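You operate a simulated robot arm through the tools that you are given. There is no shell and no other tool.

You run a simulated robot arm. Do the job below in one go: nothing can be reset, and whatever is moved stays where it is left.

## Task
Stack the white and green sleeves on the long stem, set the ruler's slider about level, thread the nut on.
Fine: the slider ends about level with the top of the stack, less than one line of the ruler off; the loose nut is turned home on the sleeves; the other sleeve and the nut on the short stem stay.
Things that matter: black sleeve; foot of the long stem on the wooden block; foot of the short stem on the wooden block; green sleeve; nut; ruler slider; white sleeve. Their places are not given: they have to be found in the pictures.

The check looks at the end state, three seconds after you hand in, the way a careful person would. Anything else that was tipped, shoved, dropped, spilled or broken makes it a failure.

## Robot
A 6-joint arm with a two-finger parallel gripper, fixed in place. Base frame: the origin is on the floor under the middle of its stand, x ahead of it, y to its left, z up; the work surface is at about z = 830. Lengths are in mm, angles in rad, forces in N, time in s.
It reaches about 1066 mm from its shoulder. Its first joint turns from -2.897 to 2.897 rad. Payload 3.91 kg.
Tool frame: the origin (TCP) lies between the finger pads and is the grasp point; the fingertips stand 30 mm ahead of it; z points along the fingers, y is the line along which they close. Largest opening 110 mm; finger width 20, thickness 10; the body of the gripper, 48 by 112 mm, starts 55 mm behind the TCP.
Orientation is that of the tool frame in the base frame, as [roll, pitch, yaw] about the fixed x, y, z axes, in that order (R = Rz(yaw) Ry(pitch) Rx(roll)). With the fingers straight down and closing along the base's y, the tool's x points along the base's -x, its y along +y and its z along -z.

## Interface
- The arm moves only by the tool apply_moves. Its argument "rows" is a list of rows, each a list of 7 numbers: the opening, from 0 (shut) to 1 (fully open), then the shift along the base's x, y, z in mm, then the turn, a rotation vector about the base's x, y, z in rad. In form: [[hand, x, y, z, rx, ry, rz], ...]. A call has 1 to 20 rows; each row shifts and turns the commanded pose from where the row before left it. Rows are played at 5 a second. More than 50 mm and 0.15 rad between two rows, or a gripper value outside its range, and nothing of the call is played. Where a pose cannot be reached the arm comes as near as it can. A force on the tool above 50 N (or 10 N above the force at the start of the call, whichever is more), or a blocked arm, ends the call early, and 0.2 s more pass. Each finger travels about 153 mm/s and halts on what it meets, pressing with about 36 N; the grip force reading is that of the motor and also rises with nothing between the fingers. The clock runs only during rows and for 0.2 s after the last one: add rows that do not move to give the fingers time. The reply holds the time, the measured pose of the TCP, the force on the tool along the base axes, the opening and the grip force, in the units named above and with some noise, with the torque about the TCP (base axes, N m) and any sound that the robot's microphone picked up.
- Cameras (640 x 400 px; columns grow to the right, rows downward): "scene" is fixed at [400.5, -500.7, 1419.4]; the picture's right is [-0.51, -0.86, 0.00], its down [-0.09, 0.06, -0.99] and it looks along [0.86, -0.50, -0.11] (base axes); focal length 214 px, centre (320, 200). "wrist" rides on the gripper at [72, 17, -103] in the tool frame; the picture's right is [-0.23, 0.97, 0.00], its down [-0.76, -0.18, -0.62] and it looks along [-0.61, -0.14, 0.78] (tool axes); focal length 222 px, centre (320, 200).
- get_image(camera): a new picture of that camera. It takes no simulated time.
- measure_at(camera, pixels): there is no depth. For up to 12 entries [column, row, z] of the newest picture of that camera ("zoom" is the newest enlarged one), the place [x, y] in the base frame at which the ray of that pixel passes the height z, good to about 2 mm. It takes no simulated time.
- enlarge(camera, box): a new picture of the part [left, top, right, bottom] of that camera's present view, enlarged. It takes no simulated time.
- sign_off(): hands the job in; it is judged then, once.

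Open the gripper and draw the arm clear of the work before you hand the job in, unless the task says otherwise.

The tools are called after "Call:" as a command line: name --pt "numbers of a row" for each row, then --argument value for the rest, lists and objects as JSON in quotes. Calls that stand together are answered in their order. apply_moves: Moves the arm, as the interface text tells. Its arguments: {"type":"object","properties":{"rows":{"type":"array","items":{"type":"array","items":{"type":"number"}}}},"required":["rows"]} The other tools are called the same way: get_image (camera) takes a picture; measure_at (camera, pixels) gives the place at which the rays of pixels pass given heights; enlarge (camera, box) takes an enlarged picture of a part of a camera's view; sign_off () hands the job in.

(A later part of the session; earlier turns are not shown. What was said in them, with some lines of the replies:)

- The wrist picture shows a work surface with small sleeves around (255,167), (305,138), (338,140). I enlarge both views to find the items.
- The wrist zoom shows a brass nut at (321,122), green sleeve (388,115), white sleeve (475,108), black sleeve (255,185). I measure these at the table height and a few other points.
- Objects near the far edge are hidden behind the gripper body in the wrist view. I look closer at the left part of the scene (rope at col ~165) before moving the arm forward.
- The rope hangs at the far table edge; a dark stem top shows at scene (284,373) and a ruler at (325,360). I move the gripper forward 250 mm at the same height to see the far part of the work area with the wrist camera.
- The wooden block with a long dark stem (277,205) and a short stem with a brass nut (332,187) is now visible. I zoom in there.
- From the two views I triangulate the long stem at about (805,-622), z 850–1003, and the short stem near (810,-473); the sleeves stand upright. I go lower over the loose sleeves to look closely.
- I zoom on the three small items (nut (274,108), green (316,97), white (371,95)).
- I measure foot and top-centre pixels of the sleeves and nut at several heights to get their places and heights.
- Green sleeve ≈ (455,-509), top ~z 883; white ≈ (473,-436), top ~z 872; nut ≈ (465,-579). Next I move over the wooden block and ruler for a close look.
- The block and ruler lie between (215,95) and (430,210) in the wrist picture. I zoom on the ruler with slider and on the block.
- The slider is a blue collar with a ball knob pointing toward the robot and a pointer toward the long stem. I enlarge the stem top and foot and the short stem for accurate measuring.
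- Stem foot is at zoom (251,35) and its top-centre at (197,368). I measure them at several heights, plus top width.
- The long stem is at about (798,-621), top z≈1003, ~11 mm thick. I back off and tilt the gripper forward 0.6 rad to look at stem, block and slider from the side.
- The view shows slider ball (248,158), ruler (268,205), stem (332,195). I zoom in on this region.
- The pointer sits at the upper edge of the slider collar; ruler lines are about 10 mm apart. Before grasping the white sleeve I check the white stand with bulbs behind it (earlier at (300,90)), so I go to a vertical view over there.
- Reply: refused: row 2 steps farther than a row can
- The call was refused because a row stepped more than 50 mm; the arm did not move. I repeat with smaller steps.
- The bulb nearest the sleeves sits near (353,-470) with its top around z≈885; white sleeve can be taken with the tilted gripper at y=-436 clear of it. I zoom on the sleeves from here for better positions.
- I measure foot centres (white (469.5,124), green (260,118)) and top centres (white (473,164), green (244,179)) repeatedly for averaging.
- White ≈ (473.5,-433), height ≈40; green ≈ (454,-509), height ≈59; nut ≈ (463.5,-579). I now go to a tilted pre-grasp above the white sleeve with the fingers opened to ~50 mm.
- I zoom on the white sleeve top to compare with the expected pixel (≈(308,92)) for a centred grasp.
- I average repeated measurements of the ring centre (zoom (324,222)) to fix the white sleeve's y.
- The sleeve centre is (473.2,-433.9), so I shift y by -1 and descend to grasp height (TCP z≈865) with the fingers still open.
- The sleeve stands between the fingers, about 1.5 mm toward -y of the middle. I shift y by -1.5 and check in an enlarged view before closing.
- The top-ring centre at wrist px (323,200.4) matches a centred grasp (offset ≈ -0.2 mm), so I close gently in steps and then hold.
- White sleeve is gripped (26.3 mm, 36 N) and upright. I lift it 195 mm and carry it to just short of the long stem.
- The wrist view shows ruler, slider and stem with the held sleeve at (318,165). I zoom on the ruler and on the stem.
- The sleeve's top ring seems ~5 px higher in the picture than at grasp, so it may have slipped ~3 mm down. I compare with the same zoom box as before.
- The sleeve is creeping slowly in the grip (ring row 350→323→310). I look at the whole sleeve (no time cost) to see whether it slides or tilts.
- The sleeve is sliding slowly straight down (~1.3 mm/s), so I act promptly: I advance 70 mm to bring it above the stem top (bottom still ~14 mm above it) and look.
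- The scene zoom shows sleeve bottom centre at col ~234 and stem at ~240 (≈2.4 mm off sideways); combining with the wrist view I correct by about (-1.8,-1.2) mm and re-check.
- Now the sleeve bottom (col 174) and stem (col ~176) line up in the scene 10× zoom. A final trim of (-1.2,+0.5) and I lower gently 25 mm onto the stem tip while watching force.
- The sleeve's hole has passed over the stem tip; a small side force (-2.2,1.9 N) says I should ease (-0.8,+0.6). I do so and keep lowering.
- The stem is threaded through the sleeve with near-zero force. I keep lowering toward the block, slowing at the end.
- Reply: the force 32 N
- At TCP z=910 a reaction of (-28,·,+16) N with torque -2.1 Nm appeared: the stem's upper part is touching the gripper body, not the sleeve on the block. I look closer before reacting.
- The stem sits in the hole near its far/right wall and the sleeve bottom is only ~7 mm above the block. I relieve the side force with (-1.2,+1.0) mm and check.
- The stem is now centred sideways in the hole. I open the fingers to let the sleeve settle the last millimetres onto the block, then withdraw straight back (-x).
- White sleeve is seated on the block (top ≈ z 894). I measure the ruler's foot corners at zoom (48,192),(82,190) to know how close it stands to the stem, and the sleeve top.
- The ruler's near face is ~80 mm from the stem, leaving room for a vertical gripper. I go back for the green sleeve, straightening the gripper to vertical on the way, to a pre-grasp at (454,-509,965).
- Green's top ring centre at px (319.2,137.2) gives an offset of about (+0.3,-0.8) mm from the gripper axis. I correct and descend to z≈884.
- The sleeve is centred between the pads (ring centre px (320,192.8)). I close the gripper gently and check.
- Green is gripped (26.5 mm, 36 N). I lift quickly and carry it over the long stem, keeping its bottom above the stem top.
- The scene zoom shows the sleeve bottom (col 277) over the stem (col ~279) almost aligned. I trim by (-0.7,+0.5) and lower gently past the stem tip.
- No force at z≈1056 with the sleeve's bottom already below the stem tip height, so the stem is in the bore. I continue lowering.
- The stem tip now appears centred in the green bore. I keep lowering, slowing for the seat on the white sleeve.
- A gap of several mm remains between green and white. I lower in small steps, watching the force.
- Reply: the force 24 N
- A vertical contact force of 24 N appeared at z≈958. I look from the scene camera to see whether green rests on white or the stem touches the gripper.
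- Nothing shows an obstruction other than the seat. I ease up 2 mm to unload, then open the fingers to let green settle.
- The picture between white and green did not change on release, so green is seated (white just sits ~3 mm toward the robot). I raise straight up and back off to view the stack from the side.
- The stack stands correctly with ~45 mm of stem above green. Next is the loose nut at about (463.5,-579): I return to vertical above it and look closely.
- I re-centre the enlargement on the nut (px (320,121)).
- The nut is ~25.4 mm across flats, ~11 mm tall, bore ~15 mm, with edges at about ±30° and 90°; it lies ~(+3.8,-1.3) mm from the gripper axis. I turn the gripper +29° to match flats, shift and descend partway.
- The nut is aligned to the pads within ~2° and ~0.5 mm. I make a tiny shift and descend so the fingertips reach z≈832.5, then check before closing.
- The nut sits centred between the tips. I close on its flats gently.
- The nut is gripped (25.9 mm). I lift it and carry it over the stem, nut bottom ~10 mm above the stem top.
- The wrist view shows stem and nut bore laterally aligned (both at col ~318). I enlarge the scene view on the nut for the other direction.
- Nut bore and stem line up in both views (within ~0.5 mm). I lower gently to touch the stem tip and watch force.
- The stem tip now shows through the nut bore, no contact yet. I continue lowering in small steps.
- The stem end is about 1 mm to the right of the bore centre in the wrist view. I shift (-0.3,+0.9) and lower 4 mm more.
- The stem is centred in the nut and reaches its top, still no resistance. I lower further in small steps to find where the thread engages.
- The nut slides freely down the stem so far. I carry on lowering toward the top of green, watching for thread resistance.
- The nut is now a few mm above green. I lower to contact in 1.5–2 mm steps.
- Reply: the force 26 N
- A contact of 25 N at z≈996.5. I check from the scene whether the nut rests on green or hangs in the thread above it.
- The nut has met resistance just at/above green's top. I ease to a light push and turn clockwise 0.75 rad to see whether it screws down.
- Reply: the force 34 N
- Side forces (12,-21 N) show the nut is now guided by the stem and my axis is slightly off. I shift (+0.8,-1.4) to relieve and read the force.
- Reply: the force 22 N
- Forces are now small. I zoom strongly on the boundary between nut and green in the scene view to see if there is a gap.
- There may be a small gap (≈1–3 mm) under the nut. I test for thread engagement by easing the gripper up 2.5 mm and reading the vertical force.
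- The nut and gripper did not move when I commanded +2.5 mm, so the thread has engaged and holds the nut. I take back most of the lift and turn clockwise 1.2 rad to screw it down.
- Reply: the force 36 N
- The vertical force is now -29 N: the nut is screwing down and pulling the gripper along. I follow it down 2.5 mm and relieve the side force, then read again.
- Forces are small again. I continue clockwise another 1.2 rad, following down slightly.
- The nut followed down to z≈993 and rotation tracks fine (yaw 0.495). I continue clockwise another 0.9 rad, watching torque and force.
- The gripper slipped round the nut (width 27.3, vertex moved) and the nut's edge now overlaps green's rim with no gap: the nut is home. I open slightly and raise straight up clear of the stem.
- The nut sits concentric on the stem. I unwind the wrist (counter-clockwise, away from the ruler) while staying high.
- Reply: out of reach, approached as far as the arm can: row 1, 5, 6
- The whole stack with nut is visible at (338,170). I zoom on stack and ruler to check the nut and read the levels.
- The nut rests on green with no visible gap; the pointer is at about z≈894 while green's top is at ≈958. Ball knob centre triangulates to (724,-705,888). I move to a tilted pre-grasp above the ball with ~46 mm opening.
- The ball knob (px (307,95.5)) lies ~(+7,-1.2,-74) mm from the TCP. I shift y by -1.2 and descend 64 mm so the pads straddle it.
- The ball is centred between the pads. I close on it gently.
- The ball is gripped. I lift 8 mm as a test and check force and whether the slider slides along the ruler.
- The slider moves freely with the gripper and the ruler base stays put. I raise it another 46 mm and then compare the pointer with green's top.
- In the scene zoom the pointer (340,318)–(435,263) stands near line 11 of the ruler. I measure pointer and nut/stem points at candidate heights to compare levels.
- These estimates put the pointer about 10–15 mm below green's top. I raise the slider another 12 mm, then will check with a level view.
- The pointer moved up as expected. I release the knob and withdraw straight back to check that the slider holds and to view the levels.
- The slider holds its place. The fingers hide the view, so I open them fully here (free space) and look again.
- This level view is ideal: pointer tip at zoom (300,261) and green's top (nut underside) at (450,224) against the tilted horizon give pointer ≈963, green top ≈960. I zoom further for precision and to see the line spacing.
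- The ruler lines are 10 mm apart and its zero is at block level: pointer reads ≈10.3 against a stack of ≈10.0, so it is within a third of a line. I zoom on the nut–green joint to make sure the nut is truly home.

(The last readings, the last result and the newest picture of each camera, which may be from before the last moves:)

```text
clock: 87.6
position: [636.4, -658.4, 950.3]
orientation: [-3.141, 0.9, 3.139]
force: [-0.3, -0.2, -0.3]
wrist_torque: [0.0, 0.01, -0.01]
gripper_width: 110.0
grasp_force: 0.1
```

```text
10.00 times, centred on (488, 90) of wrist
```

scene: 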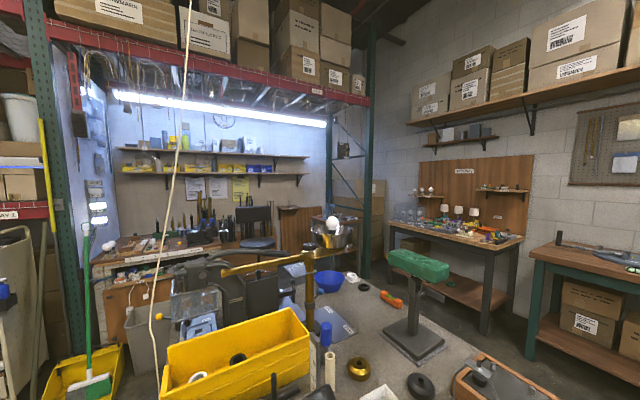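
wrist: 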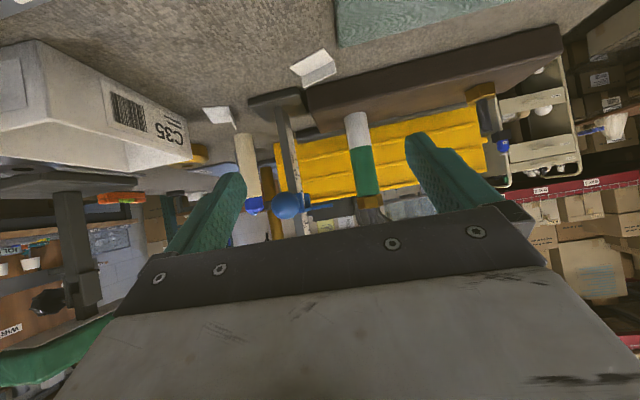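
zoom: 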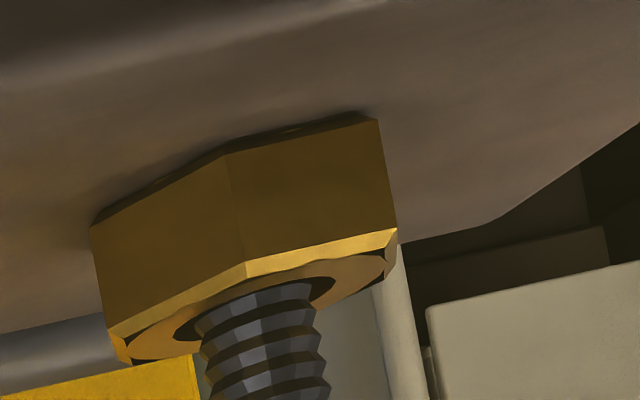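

There seems to be a ~1 mm gap with the stem visible between nut and green on this side. I check the same joint from the scene camera.

Call:
enlarge --camera "scene" --box '[256, 375, 296, 400]'

Call:
enlarge --camera "wrist" --box '[340, 130, 388, 160]'

```text
16.00 times, centred on (276, 388) of scene
```

zoom: 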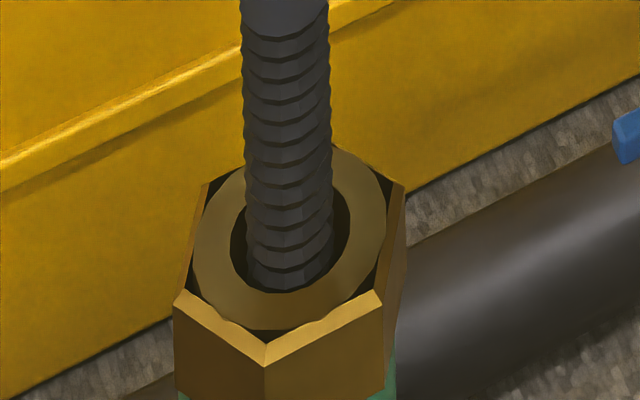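

```text
13.33 times, centred on (364, 145) of wrist
```

zoom: 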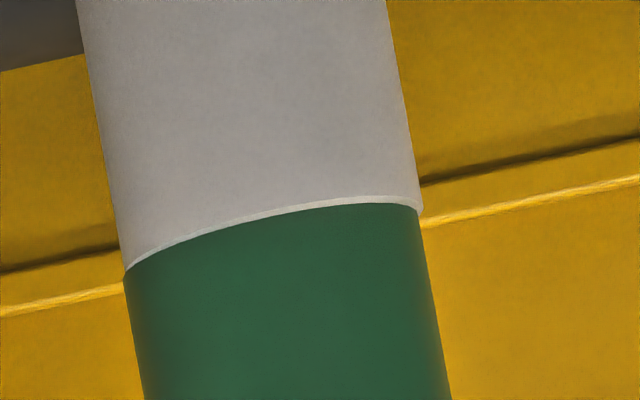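

The white–green joint is tight but the nut could take a bit more turning. I go back above the stem, vertical, with yaw -0.25 rad to match the nut's flats, to tighten it further.

Call:
apply_moves --pt "0.8 0 0 40 0 0.15 0" --pt "0.6 0 0 40 0 0.15 0" --pt "0.36 0 0 40 0 0.15 0" --pt "0.36 30 8 0 0 0.15 0" --pt "0.36 30 8 0 0 0.15 0" --pt "0.36 30 8 0 0 0.15 0" --pt "0.36 34 7 0 0 0 -0.125" --pt "0.36 33.9 6.65 0 0 0 -0.125" --pt "0.36 0 0 0 0 0 0" --pt "0.36 0 0 0 0 0 0"

Call:
enlarge --camera "wrist" --box '[280, 95, 360, 145]'

Call:
get_image --camera "scene"

```text
clock: 89.8
position: [794.9, -620.2, 1070.7]
orientation: [-3.141, -0.001, 2.889]
force: [0.0, 0.2, 0.7]
wrist_torque: [-0.02, -0.01, -0.01]
gripper_width: 39.4
grasp_force: 0.1
```

```text
8.00 times, centred on (320, 120) of wrist
```

zoom: 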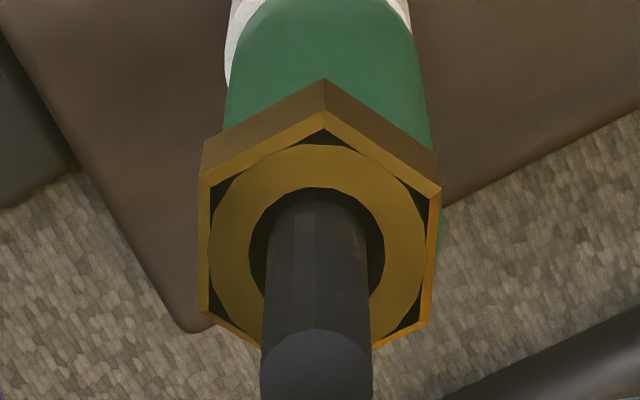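

```text
taken
```

scene: 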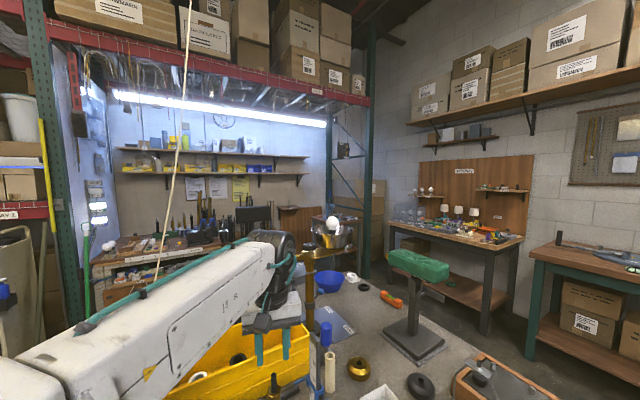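

The nut's flats are about 15° further clockwise than my jaws, so it had run ahead of the gripper (not jammed) and can go further. I turn -0.26 rad more, descend around the nut (tips at z≈962) and look.

Call:
apply_moves --pt "0.36 0 0 -10 0 0 -0.13" --pt "0.36 0 0 -15 0 0 -0.13" --pt "0.36 0 0 -15 0 0 0" --pt "0.36 0 0 -15 0 0 0" --pt "0.36 0 0 -12 0 0 0" --pt "0.36 0 0 -8 0 0 0" --pt "0.36 0 0 -3 0 0 0" --pt "0.36 0 0 0 0 0 0"

Call:
enlarge --camera "wrist" --box '[256, 130, 384, 210]'

Call:
enlarge --camera "scene" --box '[248, 360, 312, 400]'

```text
clock: 91.6
position: [796.2, -619.4, 991.3]
orientation: [3.141, -0.002, 2.63]
force: [0.0, -0.9, -0.7]
wrist_torque: [-0.03, -0.02, 0.01]
gripper_width: 39.5
grasp_force: 0.1
```

```text
5.00 times, centred on (320, 170) of wrist
```

zoom: 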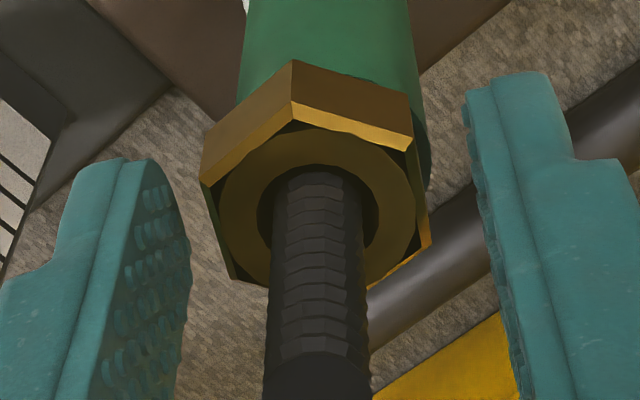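

```text
10.00 times, centred on (280, 380) of scene
```

zoom: 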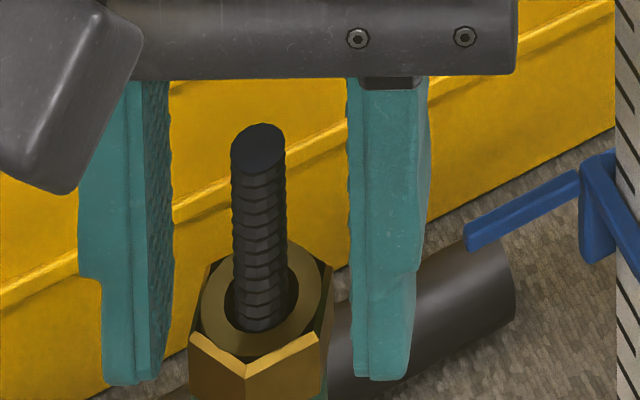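

The nut is centred and its flats parallel to the pads. I close on it and check.

Call:
apply_moves --pt "0.3 0 0 0 0 0 0" --pt "0.26 0 0 0 0 0 0" --pt "0.24 0 0 0 0 0 0" --pt "0.2 0 0 0 0 0 0" --pt "0.05 0 0 0 0 0 0" --pt "0.05 0 0 0 0 0 0"

Call:
enlarge --camera "wrist" --box '[256, 130, 384, 210]'

Call:
enlarge --camera "scene" --box '[256, 375, 296, 400]'

```text
clock: 93.0
position: [795.0, -621.3, 991.4]
orientation: [-3.141, 0.0, 2.63]
force: [-1.1, -0.6, -0.1]
wrist_torque: [-0.03, 0.0, -0.01]
gripper_width: 26.0
grasp_force: 36.4
```

```text
5.00 times, centred on (320, 170) of wrist
```

zoom: 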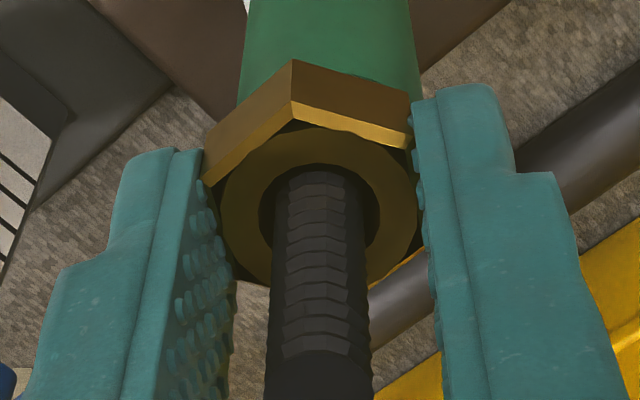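

```text
16.00 times, centred on (276, 388) of scene
```

zoom: 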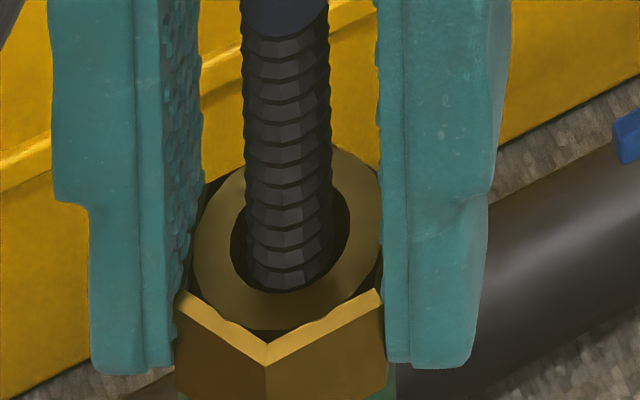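

Gripped at 26.0 mm with no side load. I turn clockwise 0.6 rad without pushing and read the forces.

Call:
apply_moves --pt "0.05 0 0 0 0 0 -0.1" --pt "0.05 0 0 0 0 0 -0.1" --pt "0.05 0 0 0 0 0 -0.1" --pt "0.05 0 0 0 0 0 -0.1" --pt "0.05 0 0 0 0 0 -0.1" --pt "0.05 0 0 0 0 0 -0.1"

Call:
enlarge --camera "wrist" --box '[256, 130, 384, 210]'

Call:
enlarge --camera "scene" --box '[256, 375, 296, 400]'

```text
clock: 94.4
position: [795.2, -619.7, 991.9]
orientation: [3.141, -0.001, 2.029]
force: [-3.0, -1.7, 0.1]
wrist_torque: [0.01, -0.03, 0.38]
gripper_width: 29.4
grasp_force: 36.5
```

```text
5.00 times, centred on (320, 170) of wrist
```

zoom: 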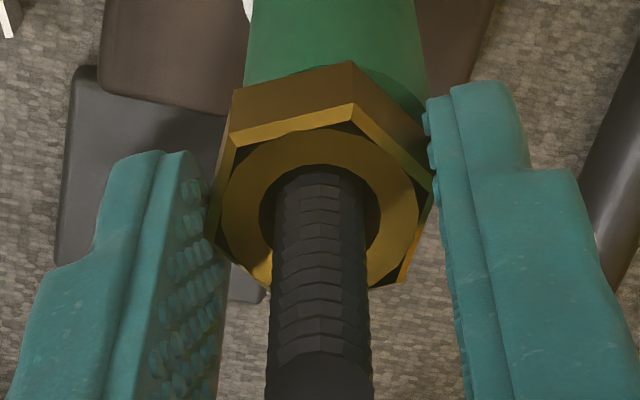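

```text
16.00 times, centred on (276, 388) of scene
```

zoom: 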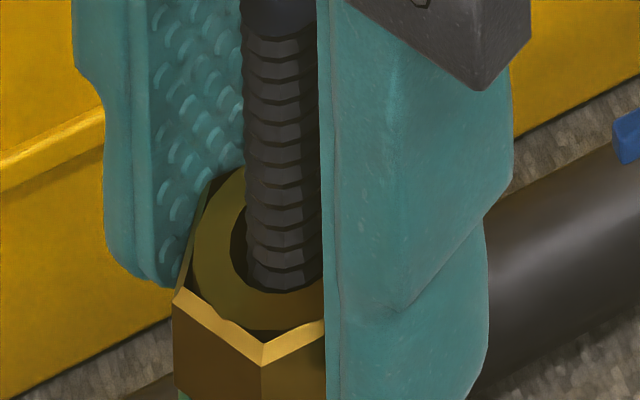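

The nut did not turn at all (torque 0.38 Nm, jaws cammed to 29.4 mm over the corners): it is tight and home. I open, rise clear and unwind the wrist.

Call:
apply_moves --pt "0.36 0 0 0 0 0 0" --pt "0.36 0 0 0 0 0 0" --pt "0.36 0 0 4 0 0 0" --pt "0.36 0 0 15 0 0 0" --pt "0.36 0 0 25 0 0 0" --pt "0.36 0 0 35 0 0 0" --pt "0.36 0 0 40 0 0 0" --pt "0.36 -10 0 0 0 0 0.14" --pt "0.36 -20 0 0 0 0 0.14" --pt "0.36 -25 0 0 0 0 0.14" --pt "0.36 -25 0 0 0 0 0.14" --pt "0.36 -25 0 0 0 0 0.14" --pt "0.36 -25 0 0 0 0 0.14" --pt "0.36 -20 0 0 0 0 0.14" --pt "0.36 -10 0 0 0 0 0.13" --pt "0.6 0 0 0 0 0 0" --pt "1 0 0 0 0 0 0"

Call:
apply_moves --pt "1 0 -5 -30 0 -0.15 0" --pt "1 0 -10 -30 0 -0.15 0" --pt "1 0 -10 -30 0 -0.15 0" --pt "1 0 -10 -30 0 -0.15 0" --pt "1 0 -2 -30 0 -0.15 0" --pt "1 0 0 -11 0 -0.15 0" --pt "1 0 0 0 0 0 0" --pt "1 0 0 0 0 0 0"

Call:
get_image --camera "wrist"

Call:
enlarge --camera "wrist" --box '[256, 140, 416, 240]'

Call:
enlarge --camera "wrist" --box '[268, 180, 348, 230]'

Call:
enlarge --camera "wrist" --box '[350, 186, 390, 211]'

```text
clock: 98.0
position: [634.4, -620.0, 1110.8]
orientation: [3.141, 0.0, -3.14]
force: [-0.1, -0.6, -0.3]
wrist_torque: [0.0, 0.02, -0.02]
gripper_width: 110.3
grasp_force: 0.1
```

```text
clock: 99.8
position: [634.3, -656.2, 949.0]
orientation: [3.141, 0.9, 3.139]
force: [0.0, 0.4, 0.1]
wrist_torque: [-0.01, -0.02, 0.01]
gripper_width: 110.2
grasp_force: 0.1
```

```text
taken
```

wrist: 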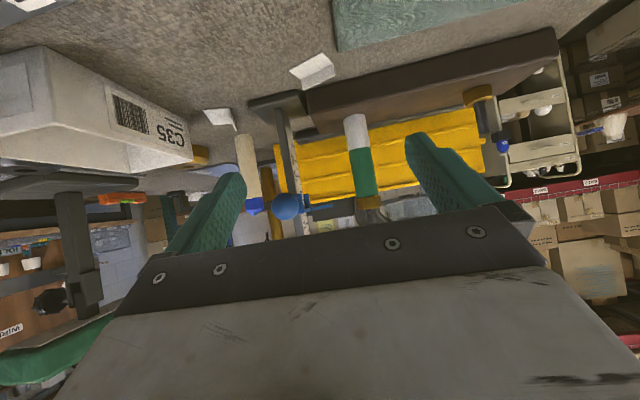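

```text
4.00 times, centred on (336, 190) of wrist
```

zoom: 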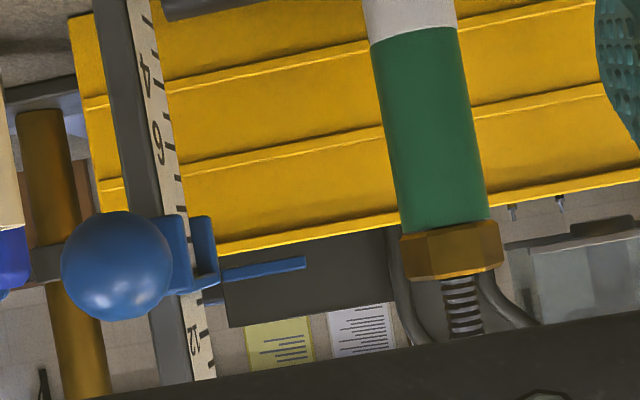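

```text
8.00 times, centred on (308, 205) of wrist
```

zoom: 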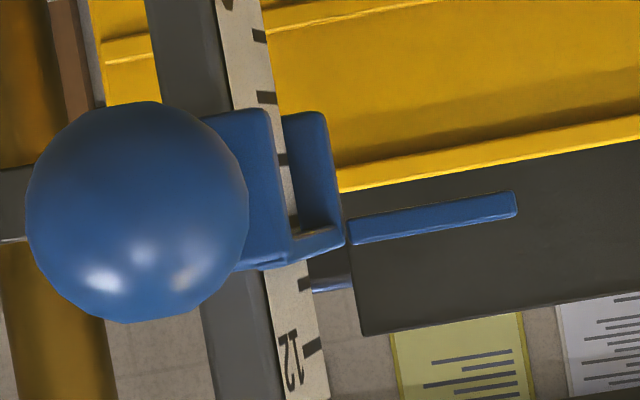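

```text
16.00 times, centred on (370, 198) of wrist
```

zoom: 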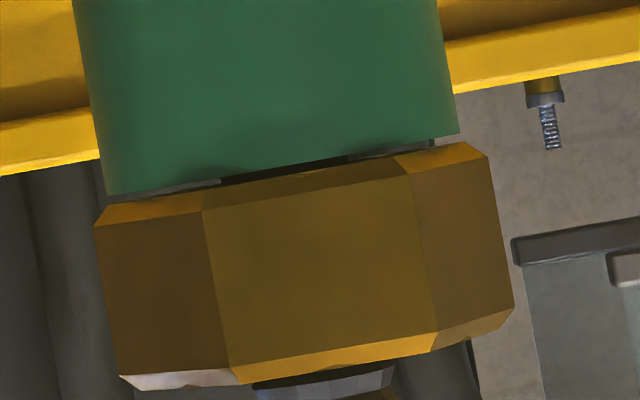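

Nut and slider are unchanged: nut tight on green, pointer ≈10.3 on the ruler versus a stack top of ≈10.0. I raise the arm, straighten it and go back to a high clear pose for a final look.

Call:
apply_moves --pt "1 0 0 45 0 0 0" --pt "1 0 0 40 0 0.15 0" --pt "1 -10 10 40 0 0.15 0" --pt "1 -20 20 30 0 0.15 0" --pt "1 -30 20 20 0 0.15 0" --pt "1 -30 25 15 0 0.15 0" --pt "1 -30 25 10 0 0.15 0" --pt "1 -35 30 0 0 0 0" --pt "1 -35 30 0 0 0 0" --pt "1 -35 30 0 0 0 0" --pt "1 0 0 0 0 0 0" --pt "1 0 0 0 0 0 0"

Call:
get_image --camera "wrist"

Call:
get_image --camera "scene"

Call:
enlarge --camera "scene" --box '[240, 310, 384, 400]'

```text
clock: 102.4
position: [410.5, -467.9, 1149.9]
orientation: [-3.14, 0.001, 3.14]
force: [1.3, 0.4, 0.4]
wrist_torque: [0.0, 0.01, -0.02]
gripper_width: 109.6
grasp_force: 0.1
```

```text
taken
```

wrist: 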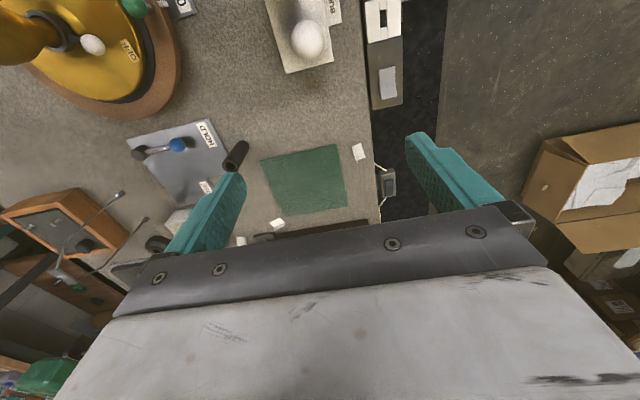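

```text
taken
```

scene: 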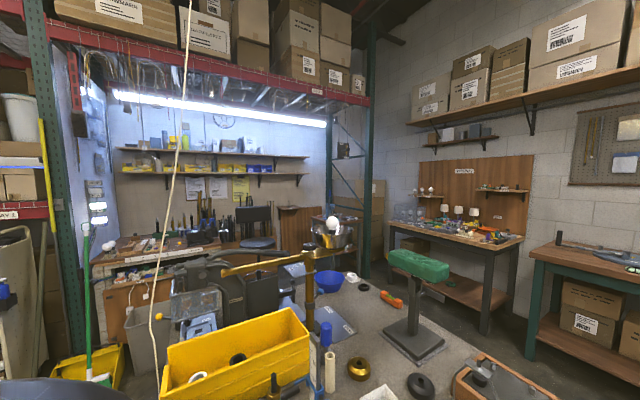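

```text
4.44 times, centred on (312, 355) of scene
```

zoom: 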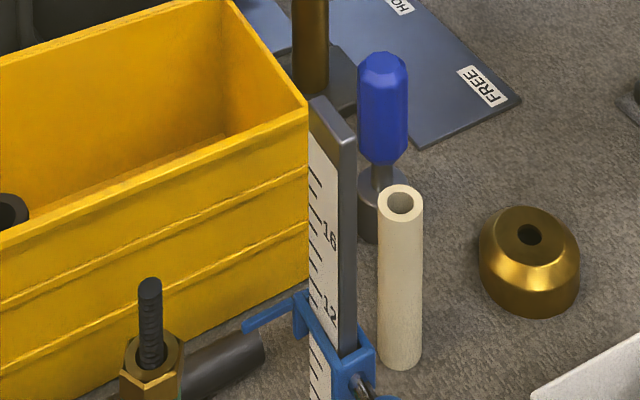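

All is in place: black sleeve upright (235,155), short-stem nut untouched, slider holding near the stack top, arm open and clear. I hand the job in.

Call:
sign_off

```text
The job is handed in.
```

I handed the job in. The white and green sleeves are stacked on the long stem, the slider is about level with their top, and the loose nut is turned home.

- **Stack:** White sits on the wooden block with green on top of it, and the joint between them is tight. White is about 3 mm off-centre toward the robot, which the loose fit on the stem allows.
- **White sleeve placement:** While I lowered it, the stem pressed against the gripper body with up to about 28 N. I let the sleeve drop the last 7 mm or so along the stem instead of pushing on, and nothing else moved.
- **Slider:** The pointer reads about 10.3 on the ruler and the top of the sleeves is at about 10.0. That is roughly 3 mm high, a third of one line. It stayed there after I let go.
- **Nut:** It screwed down about half a turn and then stopped. A second try at about 0.4 N·m did not turn it any further. In a close side view a gap of about 0.8 mm still shows under it. I took the hard stop as home, but could not confirm full contact by eye.
- **Everything else:** The black sleeve is upright where it was, and the nut on the short stem was not touched. I saw nothing else moved or tipped. The gripper is open and clear of the work.
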